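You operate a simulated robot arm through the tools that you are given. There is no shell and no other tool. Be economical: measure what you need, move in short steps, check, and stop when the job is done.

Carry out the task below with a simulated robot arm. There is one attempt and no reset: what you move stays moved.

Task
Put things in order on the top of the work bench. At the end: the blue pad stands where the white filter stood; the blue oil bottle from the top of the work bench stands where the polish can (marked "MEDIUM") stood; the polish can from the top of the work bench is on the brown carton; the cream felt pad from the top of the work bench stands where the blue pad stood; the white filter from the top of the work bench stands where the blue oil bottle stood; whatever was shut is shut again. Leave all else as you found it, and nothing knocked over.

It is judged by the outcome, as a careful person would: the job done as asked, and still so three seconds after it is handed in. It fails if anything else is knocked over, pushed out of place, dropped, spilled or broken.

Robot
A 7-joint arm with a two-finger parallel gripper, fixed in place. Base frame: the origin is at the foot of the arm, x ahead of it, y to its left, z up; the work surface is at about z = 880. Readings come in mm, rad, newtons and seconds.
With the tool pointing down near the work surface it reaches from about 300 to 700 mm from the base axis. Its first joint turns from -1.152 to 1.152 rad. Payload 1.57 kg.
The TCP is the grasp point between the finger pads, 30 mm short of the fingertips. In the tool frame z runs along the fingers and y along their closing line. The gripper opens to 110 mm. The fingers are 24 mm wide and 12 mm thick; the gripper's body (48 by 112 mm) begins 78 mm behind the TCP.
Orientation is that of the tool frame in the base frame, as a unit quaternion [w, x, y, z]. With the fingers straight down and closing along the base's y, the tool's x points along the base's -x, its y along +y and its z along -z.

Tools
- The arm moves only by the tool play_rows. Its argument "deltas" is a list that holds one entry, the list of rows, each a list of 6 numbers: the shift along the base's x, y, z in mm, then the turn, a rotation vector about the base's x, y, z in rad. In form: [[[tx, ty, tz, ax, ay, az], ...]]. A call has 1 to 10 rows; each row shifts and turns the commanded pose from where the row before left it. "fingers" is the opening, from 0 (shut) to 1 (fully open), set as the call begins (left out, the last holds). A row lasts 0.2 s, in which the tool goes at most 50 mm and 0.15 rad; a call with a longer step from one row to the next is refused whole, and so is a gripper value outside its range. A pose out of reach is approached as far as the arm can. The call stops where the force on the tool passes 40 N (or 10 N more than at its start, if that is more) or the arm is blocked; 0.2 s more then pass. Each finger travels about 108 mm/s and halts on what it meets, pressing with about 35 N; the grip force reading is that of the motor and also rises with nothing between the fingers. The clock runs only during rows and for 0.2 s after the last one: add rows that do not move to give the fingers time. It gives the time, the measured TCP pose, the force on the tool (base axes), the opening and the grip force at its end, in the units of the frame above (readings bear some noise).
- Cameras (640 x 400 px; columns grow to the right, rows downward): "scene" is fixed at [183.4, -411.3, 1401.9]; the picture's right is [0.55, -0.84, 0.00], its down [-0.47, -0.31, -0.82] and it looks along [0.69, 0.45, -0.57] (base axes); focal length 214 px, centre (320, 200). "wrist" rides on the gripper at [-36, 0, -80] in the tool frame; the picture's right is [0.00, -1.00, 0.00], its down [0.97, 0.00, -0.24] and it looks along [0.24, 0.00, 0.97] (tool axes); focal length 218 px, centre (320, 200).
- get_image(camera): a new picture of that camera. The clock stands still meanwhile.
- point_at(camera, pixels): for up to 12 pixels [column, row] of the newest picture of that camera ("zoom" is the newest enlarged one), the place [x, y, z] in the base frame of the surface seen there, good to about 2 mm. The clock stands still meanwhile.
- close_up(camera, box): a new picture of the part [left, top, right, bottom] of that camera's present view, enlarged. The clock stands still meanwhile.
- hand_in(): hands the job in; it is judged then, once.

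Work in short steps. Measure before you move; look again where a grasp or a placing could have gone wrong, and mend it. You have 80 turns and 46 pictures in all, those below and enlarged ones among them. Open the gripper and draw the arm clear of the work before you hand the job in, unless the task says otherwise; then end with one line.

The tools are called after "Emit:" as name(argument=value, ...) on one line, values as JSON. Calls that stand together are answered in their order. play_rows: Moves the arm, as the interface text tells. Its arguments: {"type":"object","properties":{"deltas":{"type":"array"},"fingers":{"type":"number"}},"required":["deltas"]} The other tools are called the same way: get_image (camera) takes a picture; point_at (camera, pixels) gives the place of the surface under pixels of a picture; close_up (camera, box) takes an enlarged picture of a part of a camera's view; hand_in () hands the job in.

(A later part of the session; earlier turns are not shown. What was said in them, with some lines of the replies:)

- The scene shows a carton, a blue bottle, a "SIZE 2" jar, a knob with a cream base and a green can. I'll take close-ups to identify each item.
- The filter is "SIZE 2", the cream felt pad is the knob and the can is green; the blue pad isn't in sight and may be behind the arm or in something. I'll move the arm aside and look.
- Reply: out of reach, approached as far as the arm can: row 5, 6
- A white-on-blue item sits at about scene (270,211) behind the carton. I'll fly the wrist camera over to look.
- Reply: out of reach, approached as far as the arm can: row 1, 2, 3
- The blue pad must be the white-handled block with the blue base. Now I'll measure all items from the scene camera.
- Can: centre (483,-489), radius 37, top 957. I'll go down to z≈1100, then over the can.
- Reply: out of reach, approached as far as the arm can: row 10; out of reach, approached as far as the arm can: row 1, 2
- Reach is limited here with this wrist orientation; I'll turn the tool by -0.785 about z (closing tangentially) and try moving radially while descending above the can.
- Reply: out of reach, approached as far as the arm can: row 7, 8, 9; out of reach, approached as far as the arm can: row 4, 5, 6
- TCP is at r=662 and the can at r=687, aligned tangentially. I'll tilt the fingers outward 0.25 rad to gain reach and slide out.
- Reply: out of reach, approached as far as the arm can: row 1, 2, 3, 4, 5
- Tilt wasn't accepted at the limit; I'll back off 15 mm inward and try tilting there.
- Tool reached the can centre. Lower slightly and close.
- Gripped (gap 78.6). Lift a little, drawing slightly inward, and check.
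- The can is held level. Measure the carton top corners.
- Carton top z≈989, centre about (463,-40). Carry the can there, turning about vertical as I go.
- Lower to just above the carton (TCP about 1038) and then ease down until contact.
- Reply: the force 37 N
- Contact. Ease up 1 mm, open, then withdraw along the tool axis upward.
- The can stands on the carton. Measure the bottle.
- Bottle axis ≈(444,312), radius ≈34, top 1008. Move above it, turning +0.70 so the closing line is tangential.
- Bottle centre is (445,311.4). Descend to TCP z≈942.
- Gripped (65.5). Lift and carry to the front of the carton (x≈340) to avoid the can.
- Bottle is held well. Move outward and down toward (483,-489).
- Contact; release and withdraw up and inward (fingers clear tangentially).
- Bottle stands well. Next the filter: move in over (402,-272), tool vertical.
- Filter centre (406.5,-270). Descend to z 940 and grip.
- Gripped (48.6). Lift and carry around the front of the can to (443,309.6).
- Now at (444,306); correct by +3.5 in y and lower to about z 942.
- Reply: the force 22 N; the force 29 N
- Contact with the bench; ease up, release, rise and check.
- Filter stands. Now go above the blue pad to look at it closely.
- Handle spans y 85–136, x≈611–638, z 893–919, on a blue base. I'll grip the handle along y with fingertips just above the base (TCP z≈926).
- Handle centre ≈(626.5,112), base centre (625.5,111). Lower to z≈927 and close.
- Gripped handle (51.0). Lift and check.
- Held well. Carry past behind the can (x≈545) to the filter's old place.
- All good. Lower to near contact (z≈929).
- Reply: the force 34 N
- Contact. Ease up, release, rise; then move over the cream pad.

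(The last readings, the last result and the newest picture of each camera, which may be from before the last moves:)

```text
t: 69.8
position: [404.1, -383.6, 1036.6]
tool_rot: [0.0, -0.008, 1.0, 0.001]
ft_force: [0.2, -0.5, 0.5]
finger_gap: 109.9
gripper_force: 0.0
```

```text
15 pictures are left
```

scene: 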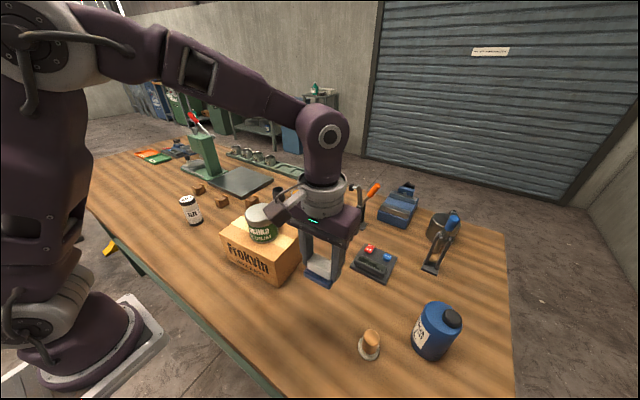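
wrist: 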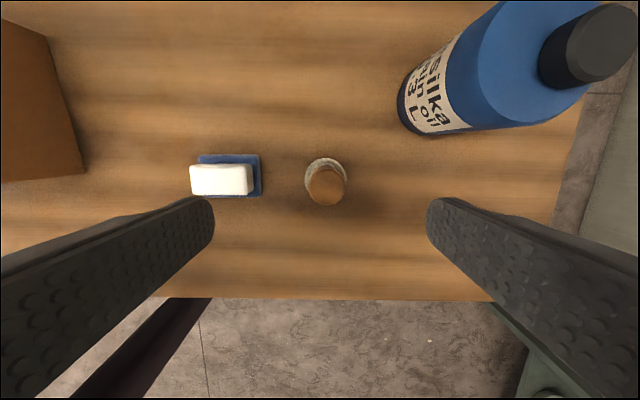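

Emit:
point_at(camera="wrist", pixels=[[309, 187], [344, 187], [326, 170], [326, 203], [326, 187], [306, 176], [346, 176], [326, 160], [310, 165], [342, 165]])

Emit:
close_up(camera="wrist", box=[280, 140, 376, 212])

```text
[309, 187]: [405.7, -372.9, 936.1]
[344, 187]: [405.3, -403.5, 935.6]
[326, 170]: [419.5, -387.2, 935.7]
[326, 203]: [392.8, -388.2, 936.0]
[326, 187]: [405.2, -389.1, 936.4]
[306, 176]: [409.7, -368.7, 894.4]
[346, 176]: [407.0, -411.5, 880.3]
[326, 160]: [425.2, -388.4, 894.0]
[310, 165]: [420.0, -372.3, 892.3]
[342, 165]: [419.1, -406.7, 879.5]
```

```text
5.56 times, centred on (328, 176) of wrist
```

zoom: 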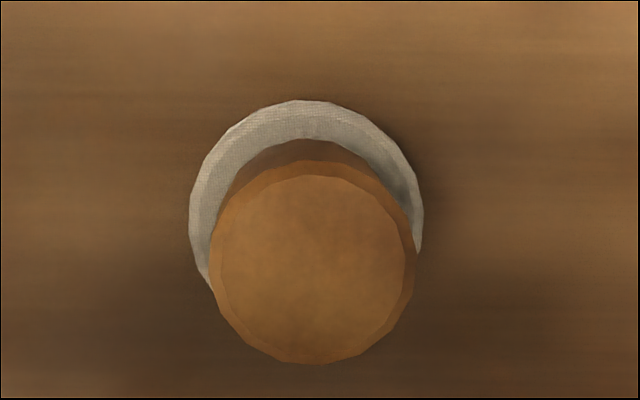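

Knob centre ≈(405.5,-388.3), top 936, base top 894. Lower to TCP z 927 and grip.

Emit:
play_rows(deltas=[[[1, -4.5, -40, 0, 0, 0], [0, 0, -40, 0, 0, 0], [0, 0, -20, 0, 0, 0], [0, 0, -9, 0, 0, 0], [0, 0, 0, 0, 0, 0]]])

Emit:
play_rows(deltas=[[[0, 0, 0, 0, 0, 0], [0, 0, 0, 0, 0, 0], [0, 0, 0, 0, 0, 0], [0, 0, 0, 0, 0, 0], [0, 0, 0, 0, 0, 0]]], fingers=0)

```text
t: 71.0
position: [405.3, -390.0, 928.7]
tool_rot: [0.0, -0.008, 1.0, 0.0]
ft_force: [-1.1, -0.1, 0.2]
finger_gap: 109.9
gripper_force: 0.1
```

```text
t: 72.2
position: [405.3, -390.0, 929.2]
tool_rot: [0.0, -0.008, 1.0, 0.0]
ft_force: [0.2, 0.1, -0.6]
finger_gap: 30.6
gripper_force: 35.2
```

Gripped (30.6). Lift and carry to the blue pad's old place (625.5,111).

Emit:
play_rows(deltas=[[[0, 0, 15, 0, 0, 0], [0, 0, 45, 0, 0, 0], [0, 0, 48, 0, 0, 0], [0, 10, 48, 0, 0, 0], [20, 44, 0, 0, 0, 0], [25, 42, 0, 0, 0, 0], [30, 38, 0, 0, 0, 0], [30, 38, 0, 0, 0, 0], [25, 40, 0, 0, 0, 0], [10, 45, 0, 0, 0, 0]]])

Emit:
play_rows(deltas=[[[0, 48, 0, 0, 0, 0], [0, 48, 0, 0, 0, 0], [0, 48, 0, 0, 0, 0], [0, 48, 0, 0, 0, 0], [10, 46, -10, 0, 0, 0], [20, 5, -20, 0, 0, 0], [0, 0, 0, 0, 0, 0]]])

Emit:
get_image(camera="wrist")

```text
t: 74.4
position: [545.9, -134.7, 1084.7]
tool_rot: [0.0, -0.007, 1.0, 0.001]
ft_force: [1.1, 1.0, -0.2]
finger_gap: 30.3
gripper_force: 34.7
```

```text
t: 76.0
position: [574.9, 111.4, 1056.6]
tool_rot: [0.0, -0.007, 1.0, 0.0]
ft_force: [-0.1, 0.0, -0.7]
finger_gap: 30.3
gripper_force: 34.8
```

```text
13 pictures are left
```

wrist: 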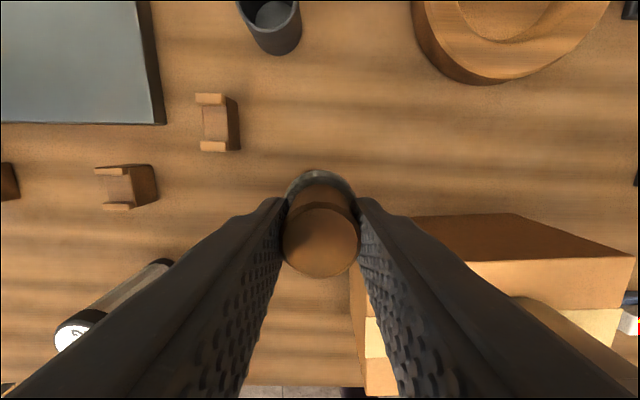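

Held well. Descend outward to (625.5,111), z≈930.

Emit:
play_rows(deltas=[[[15, 0, -30, 0, 0, 0], [18, 0, -30, 0, 0, 0], [17, 0, -30, 0, 0, 0], [0, 0, -22, 0, 0, 0], [0, 0, -12, 0, 0, 0], [0, 0, 0, 0, 0, 0]]])

Emit:
play_rows(deltas=[[[0, 0, -2, 0, 0, 0], [0, 0, 0, 0, 0, 0]]])

Emit:
play_rows(deltas=[[[0, 0, -1.5, 0, 0, 0], [0, 0, 0, 0, 0, 0]]])

```text
t: 77.4
position: [626.9, 110.9, 930.3]
tool_rot: [0.0, -0.008, 1.0, 0.001]
ft_force: [0.4, 0.3, -1.3]
finger_gap: 30.4
gripper_force: 35.2
```

```text
t: 78.0
position: [627.3, 111.9, 930.3]
tool_rot: [0.001, -0.009, 1.0, 0.0]
ft_force: [-2.1, 0.1, 16.7]
finger_gap: 30.7
gripper_force: 35.6
```

```text
t: 78.6
position: [626.6, 110.0, 929.9]
tool_rot: [0.002, -0.009, 1.0, -0.001]
ft_force: [-2.4, 0.8, 36.0]
finger_gap: 30.8
gripper_force: 35.3
```

Contact. Ease up, release, rise and pull back.

Emit:
play_rows(deltas=[[[0, 0, 1.2, 0, 0, 0], [0, 0, 0, 0, 0, 0]]])

Emit:
play_rows(deltas=[[[0, 0, 0, 0, 0, 0], [0, 0, 0, 0, 0, 0], [0, 0, 0, 0, 0, 0], [0, 0, 15, 0, 0, 0], [-5, 0, 35, 0, 0, 0], [-20, 0, 40, 0, 0, 0], [-30, 0, 40, 0, 0, 0], [-30, 0, 40, 0, 0, 0], [-30, 0, 40, 0, 0, 0], [-30, 0, 40, 0, 0, 0]]], fingers=1)

Emit:
play_rows(deltas=[[[-40, 0, 30, 0, 0, 0], [-40, 0, 20, 0, 0, 0], [-40, 20, 0, 0, 0, 0], [0, 40, 0, 0, 0, 0], [0, 0, 0, 0, 0, 0]]])

Emit:
get_image(camera="scene")

Emit:
get_image(camera="wrist")

```text
t: 79.2
position: [626.5, 110.0, 929.4]
tool_rot: [0.002, -0.009, 1.0, 0.0]
ft_force: [8.2, 3.6, 27.5]
finger_gap: 30.2
gripper_force: 34.8
```

```text
t: 81.4
position: [480.8, 111.0, 1178.5]
tool_rot: [0.0, -0.008, 1.0, 0.0]
ft_force: [-0.3, -0.6, 0.0]
finger_gap: 109.9
gripper_force: 0.0
```

```text
t: 82.6
position: [360.6, 171.2, 1228.2]
tool_rot: [0.0, -0.008, 1.0, -0.001]
ft_force: [0.7, 0.0, 0.3]
finger_gap: 110.3
gripper_force: 0.0
```

```text
12 pictures are left
```

scene: 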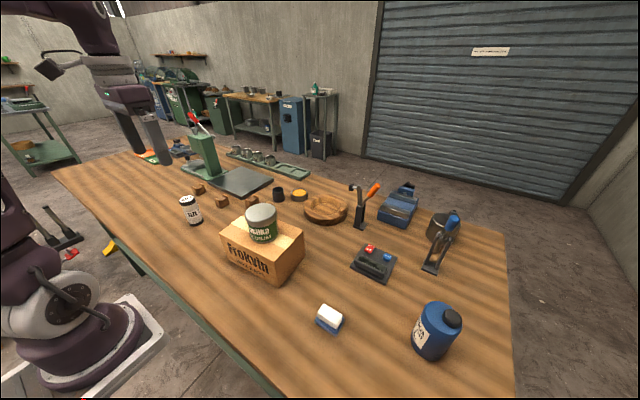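

```text
11 pictures are left
```

wrist: 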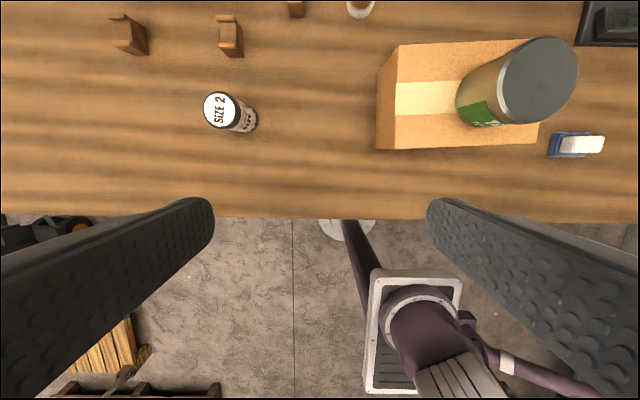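

The cream pad is hidden behind the can in the scene and cut off at (360,8) in the wrist view; move forward to check it.

Emit:
play_rows(deltas=[[[40, -20, 0, 0, 0, 0], [40, -10, 0, 0, 0, 0], [20, 0, 0, 0, 0, 0], [0, 0, 0, 0, 0, 0]]])

Emit:
get_image(camera="wrist")

```text
t: 83.6
position: [461.1, 139.5, 1226.5]
tool_rot: [0.0, -0.008, 1.0, 0.0]
ft_force: [0.6, 1.0, -0.8]
finger_gap: 109.7
gripper_force: 0.0
```

```text
10 pictures are left
```

wrist: 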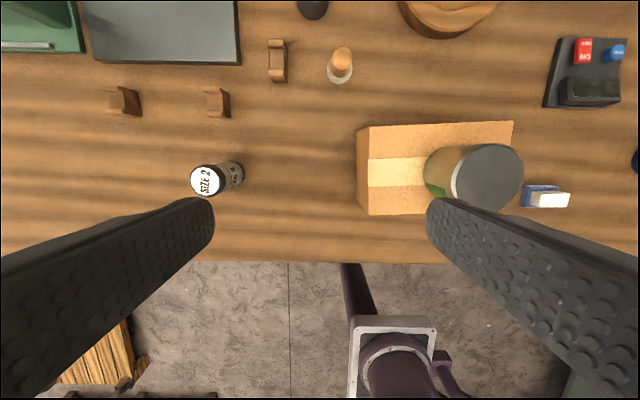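

The cream pad stands upright at (340,65) and everything else is in place. The arm is high and clear with the gripper open; I hand in.

Emit:
hand_in()

```text
The job is handed in.
```

I moved all five items to their requested places and handed the job in. The last pictures show each one upright and nothing else moved. I took the white-handled block with the blue base as the blue pad, and I saw nothing that was shut, so I opened nothing.
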